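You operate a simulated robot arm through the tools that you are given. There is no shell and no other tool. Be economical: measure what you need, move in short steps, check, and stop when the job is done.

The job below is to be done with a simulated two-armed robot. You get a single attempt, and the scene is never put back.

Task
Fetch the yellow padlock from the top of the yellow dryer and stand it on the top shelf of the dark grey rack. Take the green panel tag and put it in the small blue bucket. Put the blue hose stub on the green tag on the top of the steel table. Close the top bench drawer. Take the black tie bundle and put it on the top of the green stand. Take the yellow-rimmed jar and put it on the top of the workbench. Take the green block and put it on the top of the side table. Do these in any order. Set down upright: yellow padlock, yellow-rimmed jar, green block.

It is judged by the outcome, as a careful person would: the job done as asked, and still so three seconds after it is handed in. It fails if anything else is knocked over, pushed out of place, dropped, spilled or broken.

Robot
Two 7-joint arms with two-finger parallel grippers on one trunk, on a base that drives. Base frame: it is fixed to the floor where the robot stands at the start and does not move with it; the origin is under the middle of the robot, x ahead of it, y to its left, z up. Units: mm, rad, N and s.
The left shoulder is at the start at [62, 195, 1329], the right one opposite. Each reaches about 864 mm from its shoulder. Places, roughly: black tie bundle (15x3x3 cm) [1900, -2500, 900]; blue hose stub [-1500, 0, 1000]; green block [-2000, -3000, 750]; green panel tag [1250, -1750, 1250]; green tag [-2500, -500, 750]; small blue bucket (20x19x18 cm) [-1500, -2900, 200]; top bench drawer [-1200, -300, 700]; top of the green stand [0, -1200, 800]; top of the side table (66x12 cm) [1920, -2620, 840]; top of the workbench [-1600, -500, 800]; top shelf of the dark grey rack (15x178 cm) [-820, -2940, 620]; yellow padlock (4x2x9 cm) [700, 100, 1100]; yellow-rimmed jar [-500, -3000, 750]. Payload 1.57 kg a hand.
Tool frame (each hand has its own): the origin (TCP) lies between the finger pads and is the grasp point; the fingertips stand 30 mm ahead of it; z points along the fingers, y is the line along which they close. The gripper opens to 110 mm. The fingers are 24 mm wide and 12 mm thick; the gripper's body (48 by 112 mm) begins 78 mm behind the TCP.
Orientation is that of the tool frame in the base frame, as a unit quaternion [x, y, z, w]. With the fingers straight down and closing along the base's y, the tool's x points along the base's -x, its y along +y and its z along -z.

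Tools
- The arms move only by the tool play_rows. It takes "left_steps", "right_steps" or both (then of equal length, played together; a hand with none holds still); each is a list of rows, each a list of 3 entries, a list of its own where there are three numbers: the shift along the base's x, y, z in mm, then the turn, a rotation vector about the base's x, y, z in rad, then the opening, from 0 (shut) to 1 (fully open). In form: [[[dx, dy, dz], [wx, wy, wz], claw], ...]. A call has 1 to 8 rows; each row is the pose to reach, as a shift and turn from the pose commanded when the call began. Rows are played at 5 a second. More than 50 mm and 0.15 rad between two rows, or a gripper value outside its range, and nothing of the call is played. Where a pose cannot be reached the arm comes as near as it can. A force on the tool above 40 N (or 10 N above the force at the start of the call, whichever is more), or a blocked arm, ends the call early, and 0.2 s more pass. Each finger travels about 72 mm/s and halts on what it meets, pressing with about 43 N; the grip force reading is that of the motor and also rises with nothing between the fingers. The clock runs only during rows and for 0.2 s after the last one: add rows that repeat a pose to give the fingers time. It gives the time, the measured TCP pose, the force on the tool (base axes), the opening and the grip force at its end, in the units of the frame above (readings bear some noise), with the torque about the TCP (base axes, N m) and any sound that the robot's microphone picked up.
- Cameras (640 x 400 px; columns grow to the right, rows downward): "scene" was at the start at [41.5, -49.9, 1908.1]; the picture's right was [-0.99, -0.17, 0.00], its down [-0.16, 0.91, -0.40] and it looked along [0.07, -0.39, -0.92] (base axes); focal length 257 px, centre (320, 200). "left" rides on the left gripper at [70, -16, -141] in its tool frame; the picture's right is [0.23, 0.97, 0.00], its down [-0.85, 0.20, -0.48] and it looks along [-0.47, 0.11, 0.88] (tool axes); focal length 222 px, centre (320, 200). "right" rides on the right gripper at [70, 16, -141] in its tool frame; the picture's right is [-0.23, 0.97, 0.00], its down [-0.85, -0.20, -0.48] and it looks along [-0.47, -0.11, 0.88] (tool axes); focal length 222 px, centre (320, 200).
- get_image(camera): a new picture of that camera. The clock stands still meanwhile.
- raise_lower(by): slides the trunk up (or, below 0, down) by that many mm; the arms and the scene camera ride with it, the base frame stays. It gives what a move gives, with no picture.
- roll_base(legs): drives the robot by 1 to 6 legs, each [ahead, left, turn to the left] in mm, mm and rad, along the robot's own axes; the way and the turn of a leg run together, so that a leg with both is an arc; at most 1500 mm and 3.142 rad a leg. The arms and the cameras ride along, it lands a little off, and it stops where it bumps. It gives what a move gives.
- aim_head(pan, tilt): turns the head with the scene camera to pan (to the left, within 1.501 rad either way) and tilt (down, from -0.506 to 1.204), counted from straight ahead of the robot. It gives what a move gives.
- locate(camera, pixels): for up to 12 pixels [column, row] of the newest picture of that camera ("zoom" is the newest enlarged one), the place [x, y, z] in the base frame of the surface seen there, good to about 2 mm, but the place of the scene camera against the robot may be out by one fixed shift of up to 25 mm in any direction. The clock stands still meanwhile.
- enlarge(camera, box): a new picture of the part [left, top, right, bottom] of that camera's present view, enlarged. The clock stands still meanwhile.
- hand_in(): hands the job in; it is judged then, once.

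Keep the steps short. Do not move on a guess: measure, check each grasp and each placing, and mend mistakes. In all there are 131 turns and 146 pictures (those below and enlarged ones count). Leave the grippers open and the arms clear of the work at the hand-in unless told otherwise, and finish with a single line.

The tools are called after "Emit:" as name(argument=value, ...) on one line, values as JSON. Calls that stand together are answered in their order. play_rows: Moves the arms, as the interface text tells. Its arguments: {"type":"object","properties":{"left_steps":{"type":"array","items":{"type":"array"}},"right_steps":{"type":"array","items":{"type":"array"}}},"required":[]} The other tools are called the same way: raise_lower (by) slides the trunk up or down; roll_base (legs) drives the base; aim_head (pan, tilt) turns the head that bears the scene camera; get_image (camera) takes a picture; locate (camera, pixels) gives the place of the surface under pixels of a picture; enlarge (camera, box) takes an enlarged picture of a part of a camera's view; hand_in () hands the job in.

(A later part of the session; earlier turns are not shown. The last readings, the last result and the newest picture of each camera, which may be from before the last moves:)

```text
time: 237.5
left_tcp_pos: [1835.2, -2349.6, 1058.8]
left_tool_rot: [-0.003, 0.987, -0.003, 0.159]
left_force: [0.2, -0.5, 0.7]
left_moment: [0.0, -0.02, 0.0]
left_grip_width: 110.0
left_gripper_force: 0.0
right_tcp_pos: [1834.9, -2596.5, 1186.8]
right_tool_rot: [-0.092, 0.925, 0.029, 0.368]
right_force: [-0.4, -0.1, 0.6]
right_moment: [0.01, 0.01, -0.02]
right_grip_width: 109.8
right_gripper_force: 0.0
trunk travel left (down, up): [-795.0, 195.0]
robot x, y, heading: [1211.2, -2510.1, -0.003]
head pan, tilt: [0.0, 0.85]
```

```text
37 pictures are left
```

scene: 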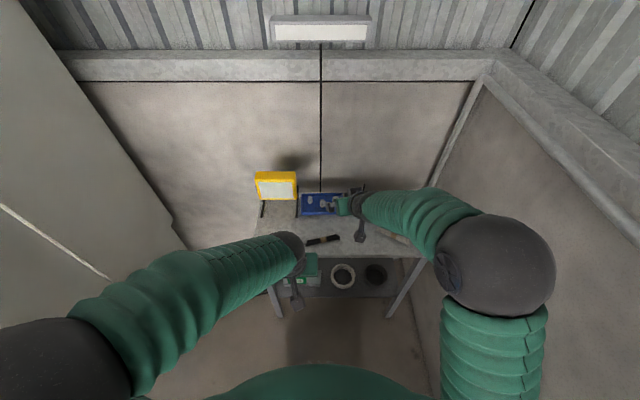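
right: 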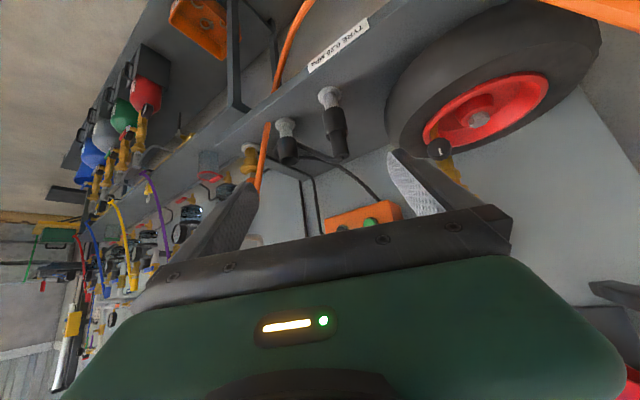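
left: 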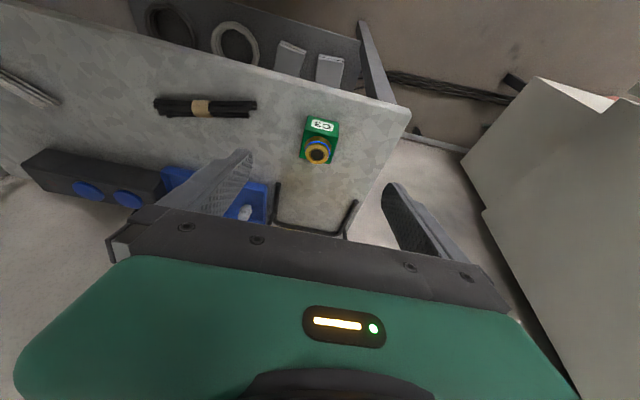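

Block stands upright. Now the black bundle with the left hand: retract the right hand, and rotate the left tool to straight-down with fingers closing along x.

Emit:
play_rows(left_steps=[[[0, -10, 5], [0.022, 0.026, -0.137], 0.8], [[0, -20, 10], [0.044, 0.052, -0.275], 0.7], [[0, -30, 15], [0.066, 0.079, -0.412], 0.7], [[0, -40, 20], [0.087, 0.105, -0.55], 0.7], [[0, -50, 20], [0.109, 0.131, -0.687], 0.7], [[0, -60, 20], [0.131, 0.157, -0.825], 0.7], [[0, -70, 20], [0.153, 0.184, -0.962], 0.7], [[0, -80, 20], [0.175, 0.21, -1.1], 0.7]], right_steps=[[[-35, -15, 0], [0, 0, 0], 1], [[-70, -30, 0], [0, 0, 0], 1], [[-105, -45, 0], [0, 0, 0], 1], [[-140, -60, 0], [0, 0, 0], 1], [[-175, -80, 0], [0, 0, 0], 1], [[-200, -100, 0], [0, 0, 0], 1], [[-200, -120, 0], [0, 0, 0], 1], [[-200, -140, 0], [0, 0, 0], 1]])

Emit:
play_rows(left_steps=[[[15, -30, -10], [0.022, 0.026, -0.137], 0.6], [[30, -55, -25], [0.044, 0.052, -0.275], 0.5], [[45, -75, -50], [0.044, 0.052, -0.275], 0.5], [[60, -88, -80], [0.044, 0.052, -0.275], 0.5]])

Emit:
get_image(camera="left")

```text
time: 239.3
left_tcp_pos: [1837.4, -2430.9, 1076.4]
left_tool_rot: [0.525, 0.851, -0.002, 0.033]
left_force: [-0.3, 0.4, -0.2]
left_moment: [0.03, 0.0, 0.02]
left_grip_width: 76.9
left_gripper_force: 0.1
right_tcp_pos: [1659.8, -2745.6, 1192.7]
right_tool_rot: [-0.091, 0.926, 0.031, 0.366]
right_force: [0.2, -0.9, 0.5]
right_moment: [0.02, -0.02, 0.0]
right_grip_width: 109.9
right_gripper_force: 0.0
right hand out of reach, approached as far as the arm can: row 5, 6, 7, 8
trunk travel left (down, up): [-795.0, 195.0]
robot x, y, heading: [1213.2, -2508.2, -0.006]
head pan, tilt: [0.0, 0.85]
```

```text
time: 240.3
left_tcp_pos: [1863.4, -2501.6, 1005.1]
left_tool_rot: [0.636, 0.772, -0.003, 0.001]
left_force: [-0.4, -0.3, 0.0]
left_moment: [-0.01, 0.02, 0.02]
left_grip_width: 55.0
left_gripper_force: 0.0
left hand out of reach, approached as far as the arm can: row 3, 4
right_tcp_pos: [1660.1, -2742.8, 1194.5]
right_tool_rot: [-0.092, 0.926, 0.029, 0.366]
right_force: [0.5, 0.3, 0.4]
right_moment: [0.0, -0.02, 0.0]
right_grip_width: 110.0
right_gripper_force: 0.2
trunk travel left (down, up): [-795.0, 195.0]
robot x, y, heading: [1210.8, -2509.4, -0.003]
head pan, tilt: [0.0, 0.85]
```

```text
36 pictures are left
```

left: 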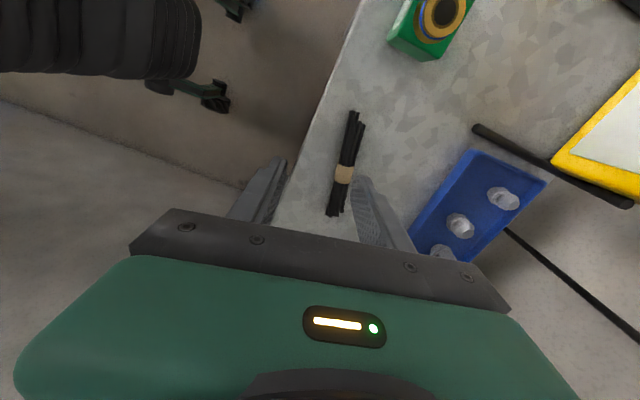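

Emit:
locate(camera="left", pixels=[[345, 172], [338, 172], [351, 172], [354, 120], [333, 208], [300, 180]])

Emit:
roll_base(legs=[[60, 0, 0]])

```text
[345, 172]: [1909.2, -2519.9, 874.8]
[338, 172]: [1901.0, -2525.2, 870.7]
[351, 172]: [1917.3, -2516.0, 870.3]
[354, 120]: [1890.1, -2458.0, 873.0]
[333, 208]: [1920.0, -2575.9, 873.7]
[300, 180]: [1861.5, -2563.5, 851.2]
```

```text
time: 241.3
left_tcp_pos: [1915.5, -2500.8, 1010.7]
left_tool_rot: [0.637, 0.771, 0.0, 0.003]
left_force: [-0.1, 0.7, 0.8]
left_moment: [-0.02, -0.08, -0.03]
left_grip_width: 55.2
left_gripper_force: 0.1
right_tcp_pos: [1711.7, -2744.3, 1198.3]
right_tool_rot: [-0.092, 0.924, 0.029, 0.37]
right_force: [0.4, 0.8, 0.5]
right_moment: [0.0, -0.02, 0.0]
right_grip_width: 110.0
right_gripper_force: 0.0
trunk travel left (down, up): [-795.0, 195.0]
robot x, y, heading: [1274.7, -2506.5, -0.007]
head pan, tilt: [0.0, 0.85]
```

Bundle centre [1909,-2520], top 874. Lower over it in two stages.

Emit:
play_rows(left_steps=[[[-3, -10, -30], [0, 0, 0], 0.5], [[-6, -19, -70], [0, 0, 0], 0.5]])

Emit:
enlarge(camera="left", box=[220, 80, 440, 260])

Emit:
locate(camera="zoom", pixels=[[330, 150], [345, 180], [300, 60], [300, 190]])

```text
time: 241.9
left_tcp_pos: [1909.5, -2518.4, 937.7]
left_tool_rot: [0.637, 0.771, 0.0, 0.001]
left_force: [-0.8, 0.6, 0.5]
left_moment: [-0.01, -0.04, 0.01]
left_grip_width: 55.3
left_gripper_force: 0.0
left hand out of reach, approached as far as the arm can: row 2
right_tcp_pos: [1715.7, -2746.0, 1195.9]
right_tool_rot: [-0.092, 0.925, 0.03, 0.368]
right_force: [0.0, -0.6, -0.1]
right_moment: [0.03, 0.02, 0.0]
right_grip_width: 109.9
right_gripper_force: 0.2
trunk travel left (down, up): [-795.0, 195.0]
robot x, y, heading: [1271.8, -2506.3, -0.004]
head pan, tilt: [0.0, 0.85]
```

```text
2.22 times, centred on (330, 170) of left
```

zoom: 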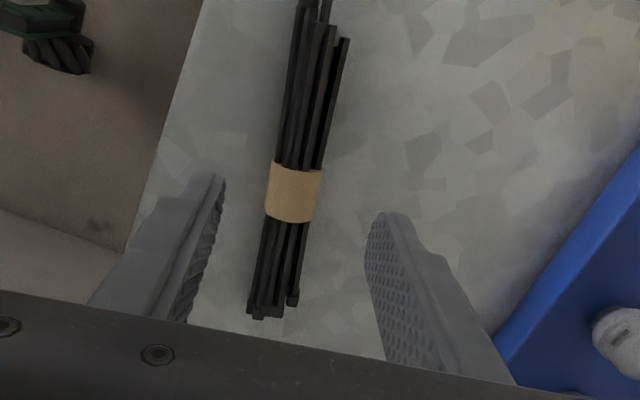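

```text
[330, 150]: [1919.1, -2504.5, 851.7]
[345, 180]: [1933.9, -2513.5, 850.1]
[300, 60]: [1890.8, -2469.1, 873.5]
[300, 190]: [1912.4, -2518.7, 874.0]
```

Fingers straddle the bundle. Lower the trunk 52 mm to bring the hand straight down, then close.

Emit:
raise_lower(by=-52)

Emit:
play_rows(left_steps=[[[0, 0, 0], [0, 0, 0], 0.2], [[0, 0, 0], [0, 0, 0], 0], [[0, 0, 0], [0, 0, 0], 0], [[0, 0, 0], [0, 0, 0], 0]])

Emit:
raise_lower(by=100)

Emit:
enlarge(camera="left", box=[220, 80, 440, 260])

```text
time: 242.8
left_tcp_pos: [1912.1, -2517.0, 884.6]
left_tool_rot: [0.637, 0.771, -0.002, 0.001]
left_force: [0.8, -0.5, 0.2]
left_moment: [0.02, 0.02, 0.01]
left_grip_width: 55.0
left_gripper_force: 0.1
right_tcp_pos: [1720.5, -2744.4, 1141.2]
right_tool_rot: [-0.091, 0.926, 0.03, 0.366]
right_force: [-0.8, -0.4, 0.5]
right_moment: [-0.01, 0.0, 0.05]
right_grip_width: 109.8
right_gripper_force: 0.1
trunk travel left (down, up): [-743.0, 247.0]
robot x, y, heading: [1267.5, -2512.8, -0.008]
head pan, tilt: [0.0, 0.85]
```

```text
time: 243.8
left_tcp_pos: [1911.8, -2517.4, 884.5]
left_tool_rot: [0.637, 0.771, -0.002, 0.001]
left_force: [-1.0, -0.1, 2.0]
left_moment: [-0.03, -0.05, -0.02]
left_grip_width: 22.7
left_gripper_force: 35.4
right_tcp_pos: [1720.2, -2744.0, 1141.7]
right_tool_rot: [-0.092, 0.926, 0.03, 0.366]
right_force: [0.5, 0.3, 0.3]
right_moment: [-0.03, 0.01, 0.0]
right_grip_width: 110.0
right_gripper_force: 0.0
trunk travel left (down, up): [-743.0, 247.0]
robot x, y, heading: [1276.8, -2508.6, -0.004]
head pan, tilt: [0.0, 0.85]
```

```text
time: 245.1
left_tcp_pos: [1911.4, -2517.2, 984.2]
left_tool_rot: [0.636, 0.772, -0.002, 0.0]
left_force: [0.0, 0.2, -0.9]
left_moment: [0.0, -0.02, 0.01]
left_grip_width: 22.7
left_gripper_force: 35.1
right_tcp_pos: [1720.6, -2745.3, 1242.1]
right_tool_rot: [-0.092, 0.925, 0.03, 0.367]
right_force: [-1.2, 0.9, 0.5]
right_moment: [0.0, 0.02, -0.02]
right_grip_width: 110.2
right_gripper_force: 0.0
trunk travel left (down, up): [-843.0, 147.0]
robot x, y, heading: [1272.3, -2509.6, -0.004]
head pan, tilt: [0.0, 0.85]
```

```text
2.22 times, centred on (330, 170) of left
```

zoom: 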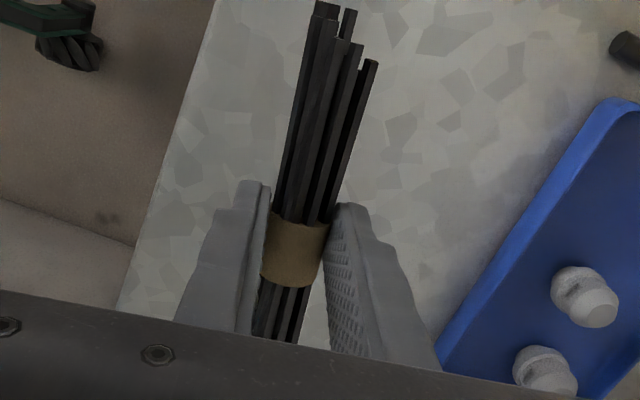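

Bundle held. Drive to the south side of the green stand, facing it.

Emit:
roll_base(legs=[[-622, 0, 0], [0, 0, 1.575], [400, 0, 0], [0, 500, 0], [350, 0, 0]])

Emit:
aim_head(pan=0.05, tilt=0.95)

Emit:
get_image(camera="scene")

```text
time: 248.4
left_tcp_pos: [1323.7, -2521.0, 1023.1]
left_tool_rot: [0.611, 0.791, 0.017, 0.027]
left_force: [0.6, 1.3, -0.6]
left_moment: [-0.03, 0.02, -0.01]
left_grip_width: 22.8
left_gripper_force: 35.1
right_tcp_pos: [1135.0, -2759.1, 1297.3]
right_tool_rot: [-0.124, 0.898, 0.023, 0.421]
right_force: [-0.1, 0.6, 1.0]
right_moment: [0.0, -0.01, -0.06]
right_grip_width: 110.0
right_gripper_force: 0.0
trunk travel left (down, up): [-843.0, 147.0]
robot x, y, heading: [681.2, -2532.2, 0.042]
head pan, tilt: [0.0, 0.85]
stopped in leg 1: the robot was blocked; the commanded pose is now the measured one
```

```text
time: 249.1
left_tcp_pos: [1324.2, -2520.0, 1021.7]
left_tool_rot: [0.61, 0.792, 0.016, 0.026]
left_force: [0.4, -0.4, -0.1]
left_moment: [-0.01, 0.02, 0.01]
left_grip_width: 22.7
left_gripper_force: 34.9
right_tcp_pos: [1134.3, -2758.8, 1295.6]
right_tool_rot: [-0.124, 0.899, 0.026, 0.419]
right_force: [-0.2, -0.2, -0.3]
right_moment: [0.01, 0.0, 0.0]
right_grip_width: 109.8
right_gripper_force: 0.0
trunk travel left (down, up): [-843.0, 147.0]
robot x, y, heading: [682.6, -2533.1, 0.051]
head pan, tilt: [0.051, 0.949]
```

```text
33 pictures are left
```

scene: 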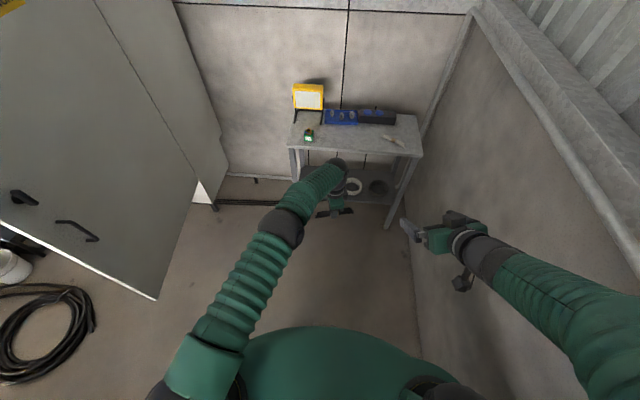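

Blocked at the reel shelf (right elbow side). Move forward and away from the wall, then check what was touched.

Emit:
roll_base(legs=[[60, 0, 0], [0, 350, 0]])

Emit:
aim_head(pan=-1.5, tilt=0.75)

Emit:
get_image(camera="scene")

```text
time: 250.4
left_tcp_pos: [1326.4, -2598.1, 1007.9]
left_tool_rot: [0.643, 0.765, 0.014, 0.015]
left_force: [0.3, -0.1, -0.6]
left_moment: [0.02, 0.02, -0.02]
left_grip_width: 22.6
left_gripper_force: 35.1
right_tcp_pos: [1164.0, -2840.5, 1277.2]
right_tool_rot: [-0.085, 0.908, 0.014, 0.411]
right_force: [-0.6, 0.1, -1.2]
right_moment: [0.01, -0.03, 0.02]
right_grip_width: 110.0
right_gripper_force: 0.1
trunk travel left (down, up): [-843.0, 147.0]
robot x, y, heading: [721.0, -2566.7, -0.036]
head pan, tilt: [0.051, 0.949]
stopped in leg 2: the robot was blocked; the commanded pose is now the measured one
```

```text
time: 252.0
left_tcp_pos: [1326.0, -2593.3, 1010.9]
left_tool_rot: [0.642, 0.766, 0.017, 0.016]
left_force: [-0.1, -0.4, -0.5]
left_moment: [-0.02, -0.02, 0.0]
left_grip_width: 22.8
left_gripper_force: 35.6
right_tcp_pos: [1163.0, -2839.0, 1278.7]
right_tool_rot: [-0.087, 0.906, 0.015, 0.414]
right_force: [0.6, 0.3, 0.6]
right_moment: [0.01, -0.03, 0.02]
right_grip_width: 110.1
right_gripper_force: 0.1
trunk travel left (down, up): [-843.0, 147.0]
robot x, y, heading: [726.4, -2563.9, -0.03]
head pan, tilt: [-1.499, 0.75]
```

```text
32 pictures are left
```

scene: 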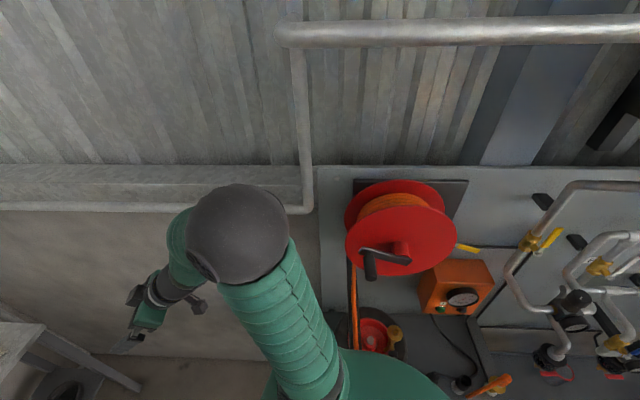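

Emit:
aim_head(pan=-1.5, tilt=1.2)

Emit:
get_image(camera="scene")

```text
time: 252.9
left_tcp_pos: [1325.4, -2592.5, 1011.9]
left_tool_rot: [0.642, 0.767, 0.017, 0.017]
left_force: [-0.1, -0.1, 0.0]
left_moment: [-0.03, 0.01, 0.01]
left_grip_width: 22.8
left_gripper_force: 35.8
right_tcp_pos: [1162.9, -2838.6, 1278.9]
right_tool_rot: [-0.087, 0.906, 0.015, 0.414]
right_force: [0.1, 0.4, 0.0]
right_moment: [0.0, 0.01, 0.05]
right_grip_width: 110.2
right_gripper_force: 0.0
trunk travel left (down, up): [-843.0, 147.0]
robot x, y, heading: [725.2, -2564.3, -0.026]
head pan, tilt: [-1.499, 1.201]
```

```text
31 pictures are left
```

scene: 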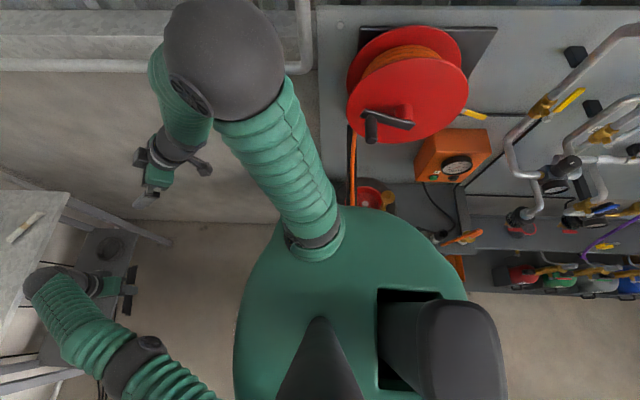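

The hose/shelf lies at the robot's right-rear. Drive straight forward, the way it came.

Emit:
roll_base(legs=[[200, 0, 0]])

Emit:
get_image(camera="scene")

```text
time: 254.1
left_tcp_pos: [1349.8, -2707.1, 979.9]
left_tool_rot: [0.69, 0.723, 0.019, -0.011]
left_force: [0.6, -0.3, 0.5]
left_moment: [-0.01, 0.08, 0.0]
left_grip_width: 22.9
left_gripper_force: 35.7
right_tcp_pos: [1208.7, -2970.2, 1240.0]
right_tool_rot: [-0.02, 0.916, 0.002, 0.4]
right_force: [-1.7, 0.3, 0.0]
right_moment: [-0.04, -0.02, -0.07]
right_grip_width: 110.3
right_gripper_force: 0.0
trunk travel left (down, up): [-843.0, 147.0]
robot x, y, heading: [754.6, -2584.7, -0.155]
head pan, tilt: [-1.499, 1.201]
stopped in leg 1: the robot was blocked; the commanded pose is now the measured one
```

```text
30 pictures are left
```

scene: 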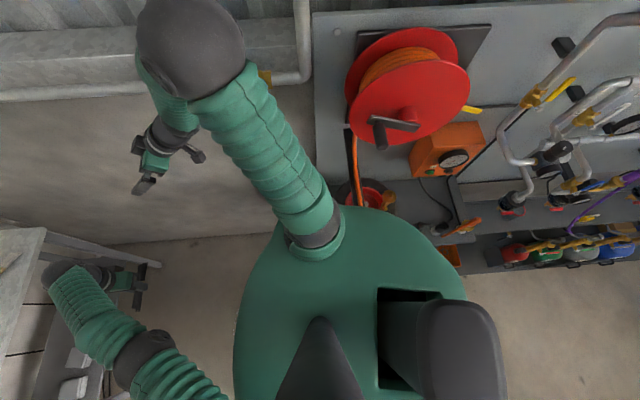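

Now nearly level again. Try translating left (+y), away from wall and shelf.

Emit:
roll_base(legs=[[0, 150, 0]])

```text
time: 255.4
left_tcp_pos: [1332.0, -2404.2, 958.9]
left_tool_rot: [0.579, 0.815, -0.018, 0.019]
left_force: [-0.5, -0.6, -1.9]
left_moment: [0.05, -0.01, 0.02]
left_grip_width: 22.7
left_gripper_force: 35.1
right_tcp_pos: [1174.5, -2664.1, 1259.5]
right_tool_rot: [-0.253, 0.898, 0.009, 0.36]
right_force: [1.1, -0.9, -0.1]
right_moment: [0.05, 0.06, 0.08]
right_grip_width: 109.7
right_gripper_force: 0.1
trunk travel left (down, up): [-843.0, 147.0]
robot x, y, heading: [680.2, -2531.4, 0.125]
head pan, tilt: [-1.499, 1.201]
stopped in leg 1: the robot was blocked; the commanded pose is now the measured one
```

Emit:
roll_base(legs=[[0, 0, -0.09], [40, 0, 0]])

Emit:
aim_head(pan=-1.5, tilt=1.0)

Emit:
get_image(camera="scene")

```text
time: 256.8
left_tcp_pos: [1364.4, -2473.2, 969.5]
left_tool_rot: [0.619, 0.785, -0.008, 0.013]
left_force: [0.7, 0.7, -1.0]
left_moment: [0.04, -0.02, -0.01]
left_grip_width: 22.4
left_gripper_force: 34.8
right_tcp_pos: [1188.6, -2723.0, 1259.8]
right_tool_rot: [-0.203, 0.909, -0.001, 0.365]
right_force: [0.0, -0.7, -0.7]
right_moment: [0.01, 0.0, 0.01]
right_grip_width: 110.0
right_gripper_force: 0.1
trunk travel left (down, up): [-843.0, 147.0]
robot x, y, heading: [714.2, -2516.6, 0.026]
head pan, tilt: [-1.499, 1.201]
```

```text
time: 257.5
left_tcp_pos: [1365.0, -2462.3, 967.6]
left_tool_rot: [0.618, 0.786, -0.015, 0.019]
left_force: [-0.3, -0.4, -0.3]
left_moment: [0.03, 0.03, 0.0]
left_grip_width: 22.7
left_gripper_force: 35.0
right_tcp_pos: [1186.1, -2708.8, 1264.5]
right_tool_rot: [-0.206, 0.908, -0.006, 0.364]
right_force: [0.3, -0.5, 0.0]
right_moment: [0.05, -0.01, 0.0]
right_grip_width: 110.1
right_gripper_force: 0.1
trunk travel left (down, up): [-843.0, 147.0]
robot x, y, heading: [713.0, -2518.2, 0.027]
head pan, tilt: [-1.499, 1.0]
```

```text
29 pictures are left
```

scene: 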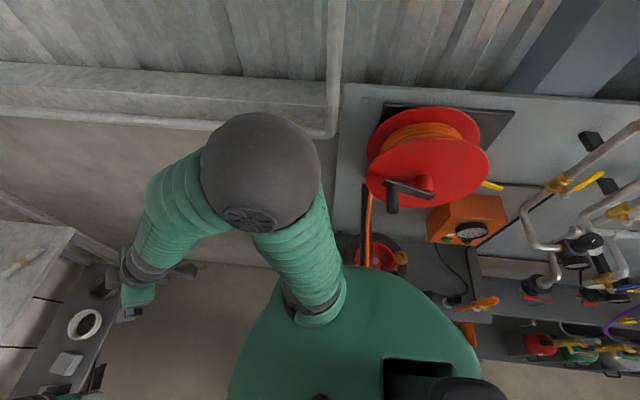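

That worked. Continue straight forward.

Emit:
roll_base(legs=[[150, 0, 0]])

```text
time: 258.8
left_tcp_pos: [1412.8, -2720.3, 952.9]
left_tool_rot: [0.715, 0.699, -0.021, 0.012]
left_force: [0.4, 0.7, -1.5]
left_moment: [-0.02, 0.03, 0.03]
left_grip_width: 22.9
left_gripper_force: 35.2
right_tcp_pos: [1211.5, -2923.2, 1239.2]
right_tool_rot: [-0.087, 0.93, -0.052, 0.353]
right_force: [-0.7, 0.5, -0.3]
right_moment: [-0.02, 0.03, -0.01]
right_grip_width: 110.0
right_gripper_force: 0.0
trunk travel left (down, up): [-843.0, 147.0]
robot x, y, heading: [785.6, -2614.5, -0.229]
head pan, tilt: [-1.499, 1.0]
stopped in leg 1: the robot was blocked; the commanded pose is now the measured one
```

The right-rear base corner is caught at ≈[500,-2866] and is blocked only in +x. Pull it out diagonally: backward-left (−x,+y).

Emit:
roll_base(legs=[[-123, 177, 0]])

```text
time: 260.2
left_tcp_pos: [1394.7, -2590.4, 947.0]
left_tool_rot: [0.653, 0.757, -0.018, 0.013]
left_force: [0.0, 0.6, -0.4]
left_moment: [-0.03, 0.01, 0.01]
left_grip_width: 22.7
left_gripper_force: 34.9
right_tcp_pos: [1196.0, -2814.7, 1245.4]
right_tool_rot: [-0.166, 0.917, -0.022, 0.362]
right_force: [0.1, 0.2, 0.2]
right_moment: [-0.02, -0.01, -0.01]
right_grip_width: 109.9
right_gripper_force: 0.1
trunk travel left (down, up): [-843.0, 147.0]
robot x, y, heading: [731.1, -2579.9, -0.069]
head pan, tilt: [-1.499, 1.0]
stopped in leg 1: the robot was blocked; the commanded pose is now the measured one
```

Emit:
enlarge(camera="scene", box=[320, 170, 540, 350])

Emit:
locate(camera="zoom", pixels=[[90, 150], [100, 210], [300, 250], [370, 290], [200, 215], [430, 330], [60, 200], [380, 230], [420, 270]])

```text
2.22 times, centred on (430, 260) of scene
```

zoom: 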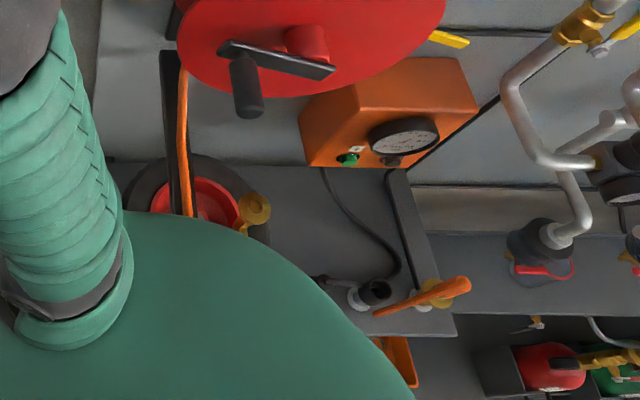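

```text
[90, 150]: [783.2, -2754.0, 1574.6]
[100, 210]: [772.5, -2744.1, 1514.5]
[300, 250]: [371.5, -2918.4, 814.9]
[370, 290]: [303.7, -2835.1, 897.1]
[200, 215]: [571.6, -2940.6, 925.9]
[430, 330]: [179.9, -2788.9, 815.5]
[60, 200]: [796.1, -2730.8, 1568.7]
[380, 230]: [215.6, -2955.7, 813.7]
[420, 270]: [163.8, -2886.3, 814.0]
```

Pulling straight forward tends to twist the robot right; pull forward with a counter-turn to the left.

Emit:
roll_base(legs=[[0, 0, 0.12], [120, 20, 0.2], [150, 60, 0.2]])

```text
time: 262.0
left_tcp_pos: [1373.2, -2587.5, 929.1]
left_tool_rot: [0.638, 0.77, -0.017, -0.006]
left_force: [0.8, 0.3, -0.4]
left_moment: [-0.03, 0.04, -0.03]
left_grip_width: 23.1
left_gripper_force: 35.4
right_tcp_pos: [1269.4, -2854.3, 1221.3]
right_tool_rot: [-0.181, 0.913, -0.016, 0.366]
right_force: [0.0, 0.5, 0.4]
right_moment: [0.03, -0.02, -0.03]
right_grip_width: 110.2
right_gripper_force: 0.1
trunk travel left (down, up): [-843.0, 147.0]
robot x, y, heading: [742.8, -2596.1, -0.02]
head pan, tilt: [-1.499, 1.0]
stopped in leg 2: the robot was blocked; the commanded pose is now the measured one
```

Emit:
roll_base(legs=[[-60, 0, 0], [0, 120, -0.1]])

Emit:
aim_head(pan=-1.5, tilt=0.85)

Emit:
get_image(camera="scene")

```text
time: 263.7
left_tcp_pos: [1342.9, -2577.7, 931.6]
left_tool_rot: [0.606, 0.796, 0.003, -0.004]
left_force: [0.1, 0.5, -0.5]
left_moment: [-0.08, 0.01, 0.01]
left_grip_width: 22.7
left_gripper_force: 35.6
right_tcp_pos: [1205.0, -2840.8, 1228.1]
right_tool_rot: [-0.212, 0.899, 0.011, 0.384]
right_force: [0.2, -0.1, 0.4]
right_moment: [-0.02, 0.03, 0.0]
right_grip_width: 110.0
right_gripper_force: 0.1
trunk travel left (down, up): [-843.0, 147.0]
robot x, y, heading: [694.0, -2604.7, 0.061]
head pan, tilt: [-1.499, 1.0]
stopped in leg 2: the robot was blocked; the commanded pose is now the measured one
```

```text
time: 264.4
left_tcp_pos: [1341.5, -2581.6, 929.4]
left_tool_rot: [0.606, 0.795, 0.0, -0.005]
left_force: [-0.4, 0.1, -0.3]
left_moment: [-0.04, 0.0, 0.0]
left_grip_width: 22.5
left_gripper_force: 35.2
right_tcp_pos: [1205.5, -2842.7, 1225.9]
right_tool_rot: [-0.211, 0.899, 0.012, 0.383]
right_force: [0.6, 0.8, -0.5]
right_moment: [0.02, -0.02, 0.06]
right_grip_width: 110.0
right_gripper_force: 0.1
trunk travel left (down, up): [-843.0, 147.0]
robot x, y, heading: [690.7, -2604.1, 0.059]
head pan, tilt: [-1.499, 0.85]
```

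```text
27 pictures are left
```

scene: 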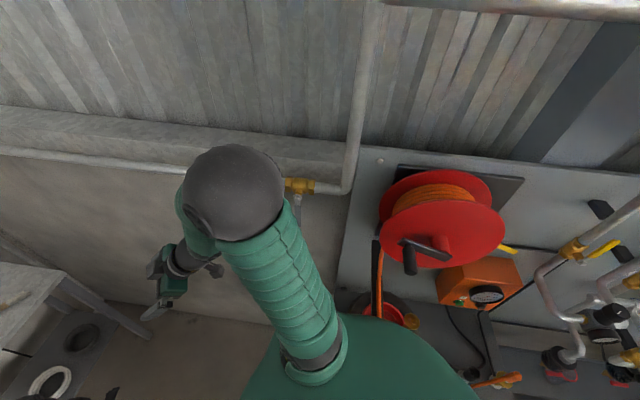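

Emit:
locate(camera="scene", pixels=[[380, 260], [378, 305], [374, 280], [350, 322], [300, 187], [298, 215], [240, 190], [280, 195], [410, 262], [310, 240], [470, 345], [355, 300]])

Emit:
enlarge(camera="scene", box=[270, 160, 450, 340])

```text
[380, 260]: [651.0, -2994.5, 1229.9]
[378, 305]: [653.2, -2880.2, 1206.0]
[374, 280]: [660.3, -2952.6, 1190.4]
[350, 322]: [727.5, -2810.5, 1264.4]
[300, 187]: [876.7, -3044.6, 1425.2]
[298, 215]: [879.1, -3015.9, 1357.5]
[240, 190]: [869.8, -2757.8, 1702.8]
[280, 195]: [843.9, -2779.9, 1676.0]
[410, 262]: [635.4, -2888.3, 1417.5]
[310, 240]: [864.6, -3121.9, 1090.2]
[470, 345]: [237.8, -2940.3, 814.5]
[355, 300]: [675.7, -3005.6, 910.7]
```

```text
2.22 times, centred on (360, 250) of scene
```

zoom: 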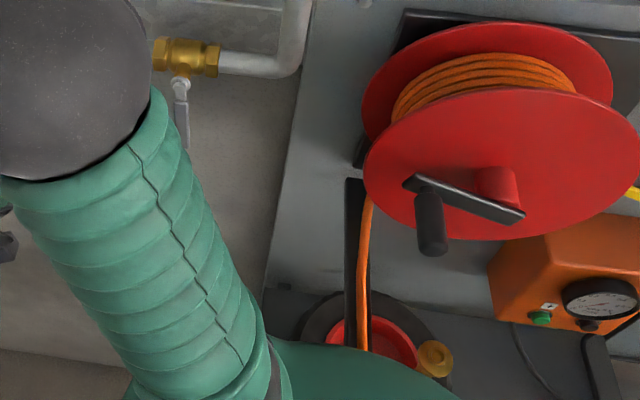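

Try lowering the trunk (to change what the torso/hose contact bears on), then pull forward.

Emit:
raise_lower(by=-300)

Emit:
roll_base(legs=[[150, 0, 0], [150, 50, 0]])

Emit:
get_image(camera="scene")

```text
time: 265.4
left_tcp_pos: [1306.9, -2594.6, 898.2]
left_tool_rot: [0.555, 0.832, 0.016, -0.003]
left_force: [0.4, -0.1, -1.1]
left_moment: [-0.02, 0.0, -0.01]
left_grip_width: 22.4
left_gripper_force: 35.5
right_tcp_pos: [1143.9, -2884.4, 1191.4]
right_tool_rot: [-0.221, 0.905, 0.001, 0.364]
right_force: [1.0, -0.7, -1.0]
right_moment: [0.11, 0.04, 0.08]
right_grip_width: 110.1
right_gripper_force: 0.0
trunk travel left (down, up): [-818.0, 172.0]
robot x, y, heading: [670.5, -2677.7, 0.142]
head pan, tilt: [-1.499, 0.85]
stopped: the arm was blocked; the commanded pose is now the measured one
```

```text
time: 266.1
left_tcp_pos: [1289.3, -2502.6, 906.8]
left_tool_rot: [0.416, 0.903, 0.097, -0.053]
left_force: [-0.1, -1.0, -1.3]
left_moment: [0.05, 0.03, 0.0]
left_grip_width: 22.7
left_gripper_force: 34.9
right_tcp_pos: [1110.6, -2983.8, 1181.9]
right_tool_rot: [-0.17, 0.896, 0.069, 0.404]
right_force: [-0.6, -0.7, -1.2]
right_moment: [0.03, -0.04, 0.02]
right_grip_width: 110.2
right_gripper_force: 0.1
trunk travel left (down, up): [-818.0, 172.0]
robot x, y, heading: [710.8, -2672.1, 0.187]
head pan, tilt: [-1.499, 0.85]
stopped in leg 1: the robot was blocked; the commanded pose is now the measured one
```

```text
25 pictures are left
```

scene: 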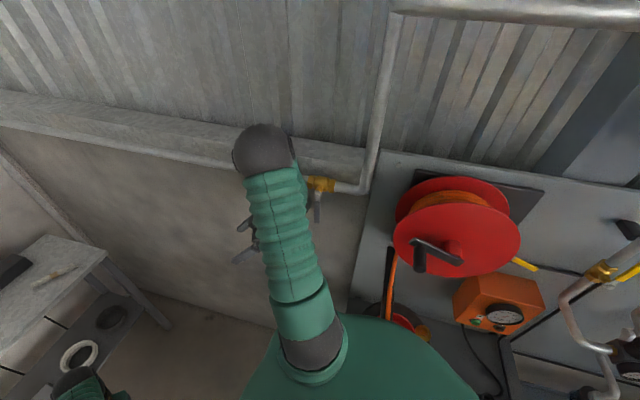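

Lowering is obstructed, so the torso is caught over something — raise the trunk fully, then pull away.

Emit:
raise_lower(by=172)

Emit:
roll_base(legs=[[60, 60, 0], [100, 150, 0]])

Emit:
get_image(camera="scene")

```text
time: 266.4
left_tcp_pos: [1273.7, -2441.4, 906.5]
left_tool_rot: [0.335, 0.931, 0.124, -0.08]
left_force: [0.1, 0.8, 0.7]
left_moment: [-0.08, -0.01, 0.0]
left_grip_width: 22.9
left_gripper_force: 35.2
right_tcp_pos: [1105.4, -2967.9, 1171.8]
right_tool_rot: [-0.146, 0.886, 0.144, 0.416]
right_force: [-6.4, -4.0, 5.3]
right_moment: [0.06, -0.07, -0.15]
right_grip_width: 109.7
right_gripper_force: 0.0
trunk travel left (down, up): [-831.0, 159.0]
robot x, y, heading: [735.7, -2657.0, 0.232]
head pan, tilt: [-1.499, 0.85]
stopped: the arm was blocked; the commanded pose is now the measured one
```

```text
time: 267.1
left_tcp_pos: [1269.2, -2364.6, 906.1]
left_tool_rot: [0.188, 0.955, 0.173, -0.149]
left_force: [0.2, -0.2, -0.1]
left_moment: [0.07, 0.03, -0.01]
left_grip_width: 22.7
left_gripper_force: 35.1
right_tcp_pos: [1164.1, -2955.4, 1108.4]
right_tool_rot: [-0.039, 0.857, 0.322, 0.4]
right_force: [4.8, -5.1, 1.3]
right_moment: [0.2, 0.32, 0.88]
right_grip_width: 110.0
right_gripper_force: 0.1
trunk travel left (down, up): [-831.0, 159.0]
robot x, y, heading: [784.4, -2627.2, 0.324]
head pan, tilt: [-1.499, 0.85]
stopped in leg 1: the robot was blocked; the commanded pose is now the measured one
```

```text
24 pictures are left
```

scene: 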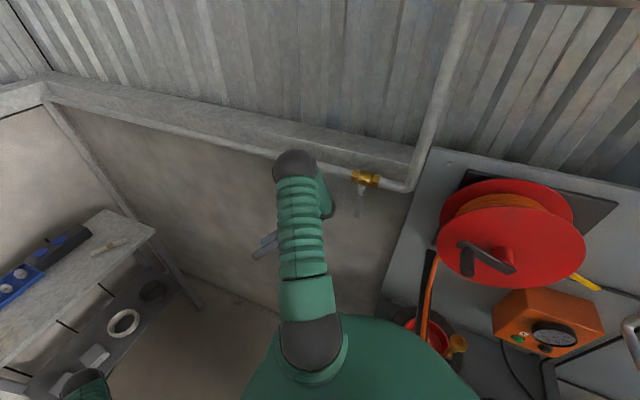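

Progress: now at x=784. The right hand is near the wall; pull it away from the wall, then continue forward-left.

Emit:
play_rows(right_steps=[[[0, 40, 10], [0, 0, 0], 1], [[0, 80, 20], [0, 0, 0], 1], [[0, 120, 30], [0, 0, 0], 1], [[0, 160, 40], [0, 0, 0], 1]])

Emit:
roll_base(legs=[[80, 0, 0], [80, 60, 0], [0, 200, 0]])

Emit:
get_image(camera="scene")

```text
time: 267.5
left_tcp_pos: [1284.1, -2333.7, 913.2]
left_tool_rot: [0.126, 0.958, 0.189, -0.177]
left_force: [0.8, -1.3, -1.3]
left_moment: [0.14, 0.13, 0.01]
left_grip_width: 22.8
left_gripper_force: 35.0
right_tcp_pos: [1218.2, -2934.2, 1067.2]
right_tool_rot: [-0.008, 0.844, 0.395, 0.364]
right_force: [6.2, -7.8, 4.2]
right_moment: [0.05, 0.47, 1.17]
right_grip_width: 109.9
right_gripper_force: 0.1
trunk travel left (down, up): [-831.0, 159.0]
robot x, y, heading: [817.4, -2609.0, 0.382]
head pan, tilt: [-1.499, 0.85]
stopped in row 1 (right hand): the arm was blocked; the commanded pose is now the measured one
```

```text
time: 268.3
left_tcp_pos: [1285.0, -2301.3, 923.9]
left_tool_rot: [0.072, 0.955, 0.202, -0.205]
left_force: [-0.3, -0.5, -1.1]
left_moment: [0.05, 0.02, -0.03]
left_grip_width: 22.7
left_gripper_force: 35.2
right_tcp_pos: [1244.9, -2917.6, 1040.6]
right_tool_rot: [0.037, 0.819, 0.464, 0.336]
right_force: [2.4, -6.9, 1.6]
right_moment: [0.1, 0.18, 0.75]
right_grip_width: 109.8
right_gripper_force: 0.0
trunk travel left (down, up): [-831.0, 159.0]
robot x, y, heading: [835.8, -2590.8, 0.397]
head pan, tilt: [-1.499, 0.85]
stopped in leg 1: the robot was blocked; the commanded pose is now the measured one
```

```text
23 pictures are left
```

scene: 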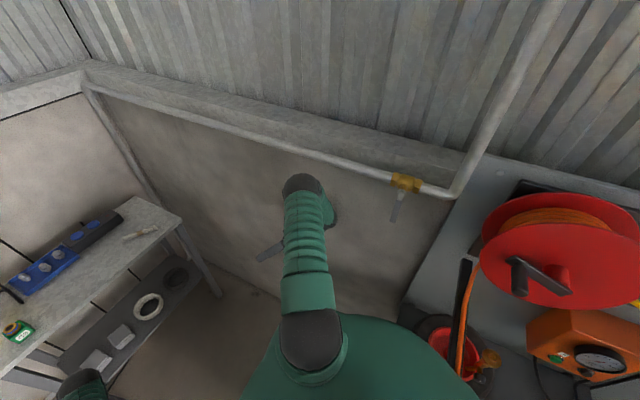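

Keep working free: several short pulls in one go.

Emit:
roll_base(legs=[[60, 60, 0]])

Emit:
roll_base(legs=[[100, 0, 0]])

Emit:
roll_base(legs=[[60, 100, 0]])

Emit:
roll_base(legs=[[100, 100, 0]])

Emit:
get_image(camera="scene")

```text
time: 269.0
left_tcp_pos: [1287.2, -2270.8, 934.2]
left_tool_rot: [0.0, 0.948, 0.217, -0.235]
left_force: [-1.1, 1.5, -0.7]
left_moment: [-0.19, -0.07, 0.09]
left_grip_width: 23.0
left_gripper_force: 35.2
right_tcp_pos: [1272.7, -2903.9, 1001.7]
right_tool_rot: [0.088, 0.784, 0.54, 0.292]
right_force: [1.6, -5.3, 0.3]
right_moment: [0.05, 0.02, 0.43]
right_grip_width: 109.8
right_gripper_force: 0.0
trunk travel left (down, up): [-831.0, 159.0]
robot x, y, heading: [852.7, -2576.0, 0.43]
head pan, tilt: [-1.499, 0.85]
stopped in leg 1: the robot was blocked; the commanded pose is now the measured one
```

```text
time: 269.7
left_tcp_pos: [1282.4, -2260.5, 944.8]
left_tool_rot: [-0.062, 0.936, 0.229, -0.26]
left_force: [0.1, 0.3, -0.5]
left_moment: [0.01, -0.03, 0.0]
left_grip_width: 22.5
left_gripper_force: 35.3
right_tcp_pos: [1276.4, -2896.0, 972.3]
right_tool_rot: [0.145, 0.738, 0.609, 0.252]
right_force: [0.6, 0.2, 0.0]
right_moment: [0.01, 0.02, 0.0]
right_grip_width: 110.0
right_gripper_force: 0.1
trunk travel left (down, up): [-831.0, 159.0]
robot x, y, heading: [858.3, -2566.6, 0.441]
head pan, tilt: [-1.499, 0.85]
stopped in leg 1: the robot was blocked; the commanded pose is now the measured one
```

```text
time: 270.4
left_tcp_pos: [1272.9, -2266.3, 957.0]
left_tool_rot: [-0.102, 0.924, 0.245, -0.274]
left_force: [0.0, -0.6, -1.0]
left_moment: [0.0, 0.0, -0.01]
left_grip_width: 22.7
left_gripper_force: 35.2
right_tcp_pos: [1267.9, -2897.3, 941.2]
right_tool_rot: [0.195, 0.687, 0.664, 0.222]
right_force: [-0.3, 0.0, 0.7]
right_moment: [-0.04, 0.02, 0.01]
right_grip_width: 110.1
right_gripper_force: 0.0
trunk travel left (down, up): [-831.0, 159.0]
robot x, y, heading: [855.9, -2559.1, 0.443]
head pan, tilt: [-1.499, 0.85]
stopped in leg 1: the robot was blocked; the commanded pose is now the measured one
```

```text
time: 271.1
left_tcp_pos: [1269.6, -2265.0, 964.6]
left_tool_rot: [-0.13, 0.914, 0.257, -0.284]
left_force: [-0.2, 0.1, -0.7]
left_moment: [-0.05, 0.0, 0.0]
left_grip_width: 22.6
left_gripper_force: 36.0
right_tcp_pos: [1271.2, -2896.9, 928.8]
right_tool_rot: [0.21, 0.67, 0.681, 0.209]
right_force: [0.6, 0.5, -0.2]
right_moment: [0.01, 0.01, 0.01]
right_grip_width: 109.7
right_gripper_force: 0.0
trunk travel left (down, up): [-831.0, 159.0]
robot x, y, heading: [865.5, -2547.0, 0.439]
head pan, tilt: [-1.499, 0.85]
stopped in leg 1: the robot was blocked; the commanded pose is now the measured one
```

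```text
22 pictures are left
```

scene: 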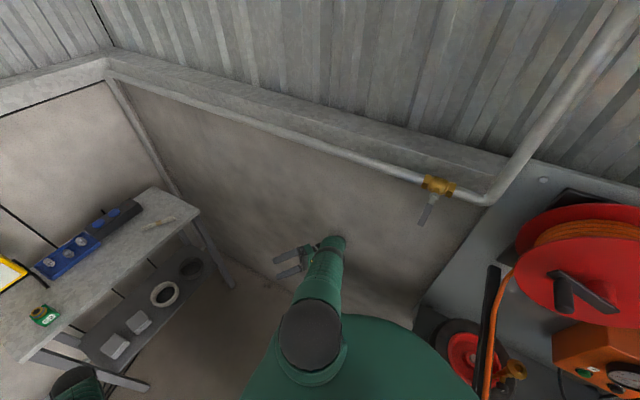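

Emit:
roll_base(legs=[[0, 0, 0.3]])

Emit:
roll_base(legs=[[0, 150, 0]])

Emit:
roll_base(legs=[[150, 0, 0]])

Emit:
aim_head(pan=0.0, tilt=0.9)

Emit:
get_image(camera="scene")

```text
time: 271.9
left_tcp_pos: [1260.9, -2261.6, 971.0]
left_tool_rot: [-0.161, 0.905, 0.262, -0.294]
left_force: [0.2, 0.0, -0.1]
left_moment: [0.02, -0.02, -0.03]
left_grip_width: 23.1
left_gripper_force: 35.9
right_tcp_pos: [1273.6, -2896.0, 930.5]
right_tool_rot: [0.216, 0.66, 0.692, 0.198]
right_force: [0.2, -0.5, -0.4]
right_moment: [0.0, 0.01, 0.0]
right_grip_width: 109.9
right_gripper_force: 0.0
trunk travel left (down, up): [-831.0, 159.0]
robot x, y, heading: [860.5, -2542.5, 0.46]
head pan, tilt: [-1.499, 0.85]
stopped in leg 1: the robot was blocked; the commanded pose is now the measured one
```

```text
time: 273.2
left_tcp_pos: [1219.5, -2180.6, 973.5]
left_tool_rot: [-0.155, 0.899, 0.283, -0.296]
left_force: [1.8, -0.4, -0.9]
left_moment: [0.12, 0.11, -0.05]
left_grip_width: 22.9
left_gripper_force: 35.4
right_tcp_pos: [1227.2, -2815.3, 897.6]
right_tool_rot: [0.222, 0.649, 0.702, 0.192]
right_force: [0.7, -1.1, -1.3]
right_moment: [0.13, -0.09, 0.06]
right_grip_width: 109.9
right_gripper_force: 0.0
trunk travel left (down, up): [-831.0, 159.0]
robot x, y, heading: [793.0, -2415.8, 0.454]
head pan, tilt: [-1.499, 0.85]
```

```text
time: 274.6
left_tcp_pos: [1337.9, -2083.6, 972.8]
left_tool_rot: [-0.156, 0.905, 0.268, -0.29]
left_force: [-0.4, 0.4, -1.2]
left_moment: [-0.03, -0.02, -0.01]
left_grip_width: 22.7
left_gripper_force: 35.2
right_tcp_pos: [1344.0, -2724.2, 917.3]
right_tool_rot: [0.215, 0.657, 0.694, 0.201]
right_force: [0.7, -0.1, 0.3]
right_moment: [0.01, 0.02, 0.0]
right_grip_width: 109.9
right_gripper_force: 0.0
trunk travel left (down, up): [-831.0, 159.0]
robot x, y, heading: [926.8, -2350.1, 0.449]
head pan, tilt: [-1.499, 0.85]
```

```text
time: 276.2
left_tcp_pos: [1341.0, -2083.4, 973.1]
left_tool_rot: [-0.156, 0.904, 0.269, -0.292]
left_force: [-0.2, 0.1, -0.3]
left_moment: [-0.04, -0.01, -0.02]
left_grip_width: 22.7
left_gripper_force: 35.3
right_tcp_pos: [1348.1, -2727.8, 914.9]
right_tool_rot: [0.216, 0.657, 0.695, 0.199]
right_force: [1.0, -0.1, 0.4]
right_moment: [0.01, 0.01, 0.01]
right_grip_width: 110.1
right_gripper_force: 0.0
trunk travel left (down, up): [-831.0, 159.0]
robot x, y, heading: [931.3, -2347.2, 0.452]
head pan, tilt: [0.0, 0.901]
```

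```text
21 pictures are left
```

scene: 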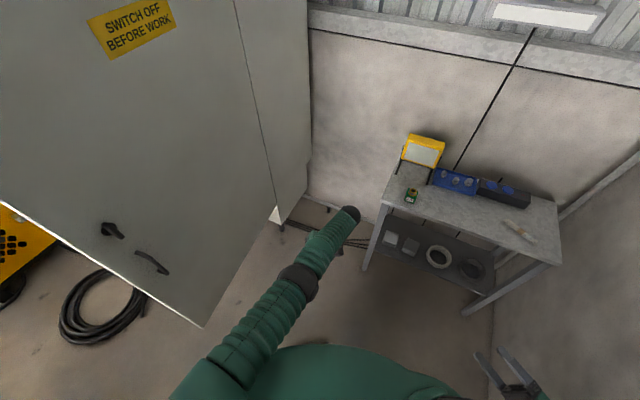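

Free at last; block still upright on its table. Now re-level the left hand, raise the trunk, and drive to the south side of the stand.

Emit:
play_rows(left_steps=[[[0, 0, 10], [-0.074, -0.115, 0], 0], [[0, 0, 20], [-0.148, -0.23, 0], 0], [[0, 0, 30], [-0.222, -0.345, 0], 0], [[0, 0, 40], [-0.296, -0.46, 0], 0], [[0, 0, 50], [-0.37, -0.575, 0], 0], [[0, 0, 60], [-0.444, -0.689, 0], 0]])

Emit:
raise_lower(by=80)

Emit:
roll_base(legs=[[0, 0, 1.119], [350, 0, 0], [0, 870, 0], [300, 0, 0]])

Emit:
aim_head(pan=0.0, tilt=0.95)

Emit:
get_image(camera="scene")

Emit:
get_image(camera="left")

```text
time: 277.6
left_tcp_pos: [1342.1, -2085.3, 1032.3]
left_tool_rot: [-0.17, 0.985, -0.001, 0.003]
left_force: [0.0, 0.8, 0.2]
left_moment: [0.0, -0.04, -0.04]
left_grip_width: 22.6
left_gripper_force: 35.1
right_tcp_pos: [1348.5, -2727.5, 914.9]
right_tool_rot: [0.216, 0.656, 0.695, 0.2]
right_force: [-0.6, 0.7, 0.7]
right_moment: [0.01, -0.01, 0.04]
right_grip_width: 110.0
right_gripper_force: 0.0
trunk travel left (down, up): [-831.0, 159.0]
robot x, y, heading: [930.9, -2343.6, 0.455]
head pan, tilt: [0.0, 0.901]
```

```text
time: 278.8
left_tcp_pos: [1340.8, -2087.0, 1111.4]
left_tool_rot: [-0.17, 0.985, 0.0, 0.002]
left_force: [-0.6, 0.7, -0.8]
left_moment: [0.04, 0.01, 0.03]
left_grip_width: 22.8
left_gripper_force: 35.4
right_tcp_pos: [1348.0, -2727.5, 993.7]
right_tool_rot: [0.216, 0.656, 0.695, 0.199]
right_force: [-0.6, -0.7, 0.1]
right_moment: [0.0, 0.0, 0.0]
right_grip_width: 109.9
right_gripper_force: 0.1
trunk travel left (down, up): [-911.0, 79.0]
robot x, y, heading: [929.0, -2346.1, 0.457]
head pan, tilt: [0.0, 0.901]
```

```text
time: 289.7
left_tcp_pos: [4.7, -1221.3, 1114.2]
left_tool_rot: [-0.667, 0.745, 0.002, 0.001]
left_force: [0.3, -0.6, -1.0]
left_moment: [-0.02, 0.0, 0.0]
left_grip_width: 22.8
left_gripper_force: 35.2
right_tcp_pos: [583.1, -1495.4, 994.5]
right_tool_rot: [-0.164, 0.67, 0.695, -0.201]
right_force: [0.2, -0.5, 1.5]
right_moment: [-0.01, 0.0, 0.0]
right_grip_width: 110.0
right_gripper_force: 0.1
trunk travel left (down, up): [-911.0, 79.0]
robot x, y, heading: [57.7, -1704.3, 1.573]
head pan, tilt: [0.0, 0.901]
```

```text
time: 290.3
left_tcp_pos: [0.6, -1220.5, 1113.7]
left_tool_rot: [-0.667, 0.745, 0.001, 0.002]
left_force: [0.5, 0.1, -0.9]
left_moment: [-0.02, 0.0, 0.01]
left_grip_width: 22.7
left_gripper_force: 35.6
right_tcp_pos: [581.9, -1496.1, 995.1]
right_tool_rot: [-0.165, 0.671, 0.694, -0.2]
right_force: [-0.1, -0.2, 0.9]
right_moment: [-0.03, 0.0, 0.01]
right_grip_width: 110.0
right_gripper_force: 0.1
trunk travel left (down, up): [-911.0, 79.0]
robot x, y, heading: [59.5, -1701.0, 1.572]
head pan, tilt: [0.0, 0.949]
```

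```text
20 pictures are left
```

scene: 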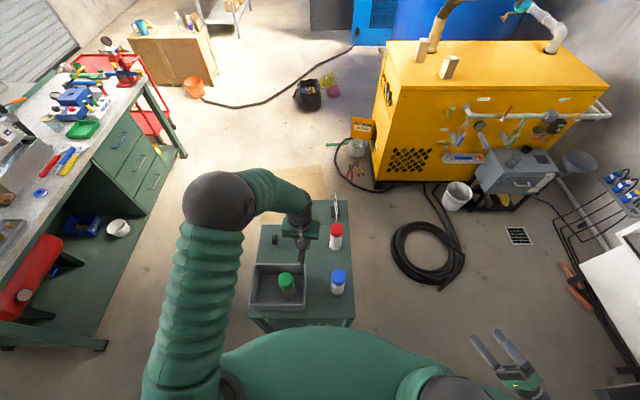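

```text
19 pictures are left
```

left: 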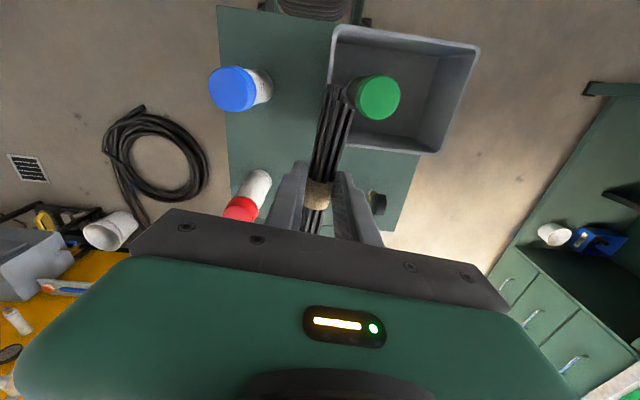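

Good view. Measure the free area on the stand top.

Emit:
locate(camera="left", pixels=[[333, 148], [260, 180], [376, 203], [300, 110], [285, 150], [270, 85], [400, 190], [425, 150], [330, 60], [395, 228]])

Emit:
locate(camera="scene", pixels=[[305, 268], [300, 240], [275, 240], [335, 240], [338, 210], [315, 255], [250, 300], [345, 318]])

```text
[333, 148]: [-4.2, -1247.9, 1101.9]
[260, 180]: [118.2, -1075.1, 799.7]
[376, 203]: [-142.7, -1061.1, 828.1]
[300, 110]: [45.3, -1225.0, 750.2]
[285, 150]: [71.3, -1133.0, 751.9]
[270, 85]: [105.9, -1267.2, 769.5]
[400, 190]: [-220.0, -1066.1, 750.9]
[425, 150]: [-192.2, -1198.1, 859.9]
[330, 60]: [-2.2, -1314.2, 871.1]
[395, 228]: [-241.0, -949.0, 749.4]
```

```text
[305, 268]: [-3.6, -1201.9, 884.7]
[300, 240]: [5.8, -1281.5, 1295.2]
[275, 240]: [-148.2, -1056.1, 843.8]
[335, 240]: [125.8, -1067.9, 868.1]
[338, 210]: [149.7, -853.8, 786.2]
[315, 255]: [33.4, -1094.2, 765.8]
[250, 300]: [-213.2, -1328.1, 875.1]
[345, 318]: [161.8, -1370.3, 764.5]
```

Free centre spot ≈[-10,-1060], z 750. Move forward, then lower via trunk, then finish gently.

Emit:
play_rows(left_steps=[[[-3, 42, 0], [0, 0, 0], 0], [[-6, 84, 0], [0, 0, 0], 0], [[-9, 125, 0], [0, 0, 0], 0], [[-11, 162, 0], [0, 0, 0], 0]])

Emit:
raise_lower(by=-310)

Emit:
get_image(camera="left")

```text
time: 291.3
left_tcp_pos: [-8.0, -1054.9, 1110.2]
left_tool_rot: [-0.667, 0.745, -0.001, -0.001]
left_force: [-0.3, -0.5, -0.5]
left_moment: [0.0, -0.02, -0.01]
left_grip_width: 23.0
left_gripper_force: 35.5
right_tcp_pos: [581.8, -1490.7, 992.3]
right_tool_rot: [-0.165, 0.673, 0.693, -0.199]
right_force: [-0.1, 0.0, -0.3]
right_moment: [0.01, -0.03, -0.02]
right_grip_width: 109.9
right_gripper_force: 0.1
trunk travel left (down, up): [-911.0, 79.0]
robot x, y, heading: [56.2, -1703.4, 1.574]
head pan, tilt: [0.0, 0.949]
```

```text
time: 294.4
left_tcp_pos: [-8.6, -1055.5, 801.6]
left_tool_rot: [-0.668, 0.744, 0.001, 0.001]
left_force: [0.2, -0.3, 0.1]
left_moment: [-0.03, -0.01, 0.02]
left_grip_width: 22.7
left_gripper_force: 35.0
right_tcp_pos: [581.0, -1494.8, 684.4]
right_tool_rot: [-0.165, 0.671, 0.695, -0.199]
right_force: [-0.1, 0.5, -0.7]
right_moment: [-0.02, -0.01, 0.01]
right_grip_width: 110.0
right_gripper_force: 0.1
trunk travel left (down, up): [-601.0, 389.0]
robot x, y, heading: [56.2, -1703.8, 1.574]
head pan, tilt: [0.0, 0.949]
```

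```text
18 pictures are left
```

left: 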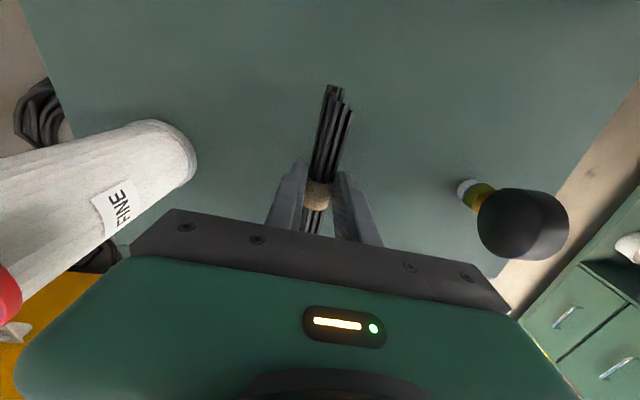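

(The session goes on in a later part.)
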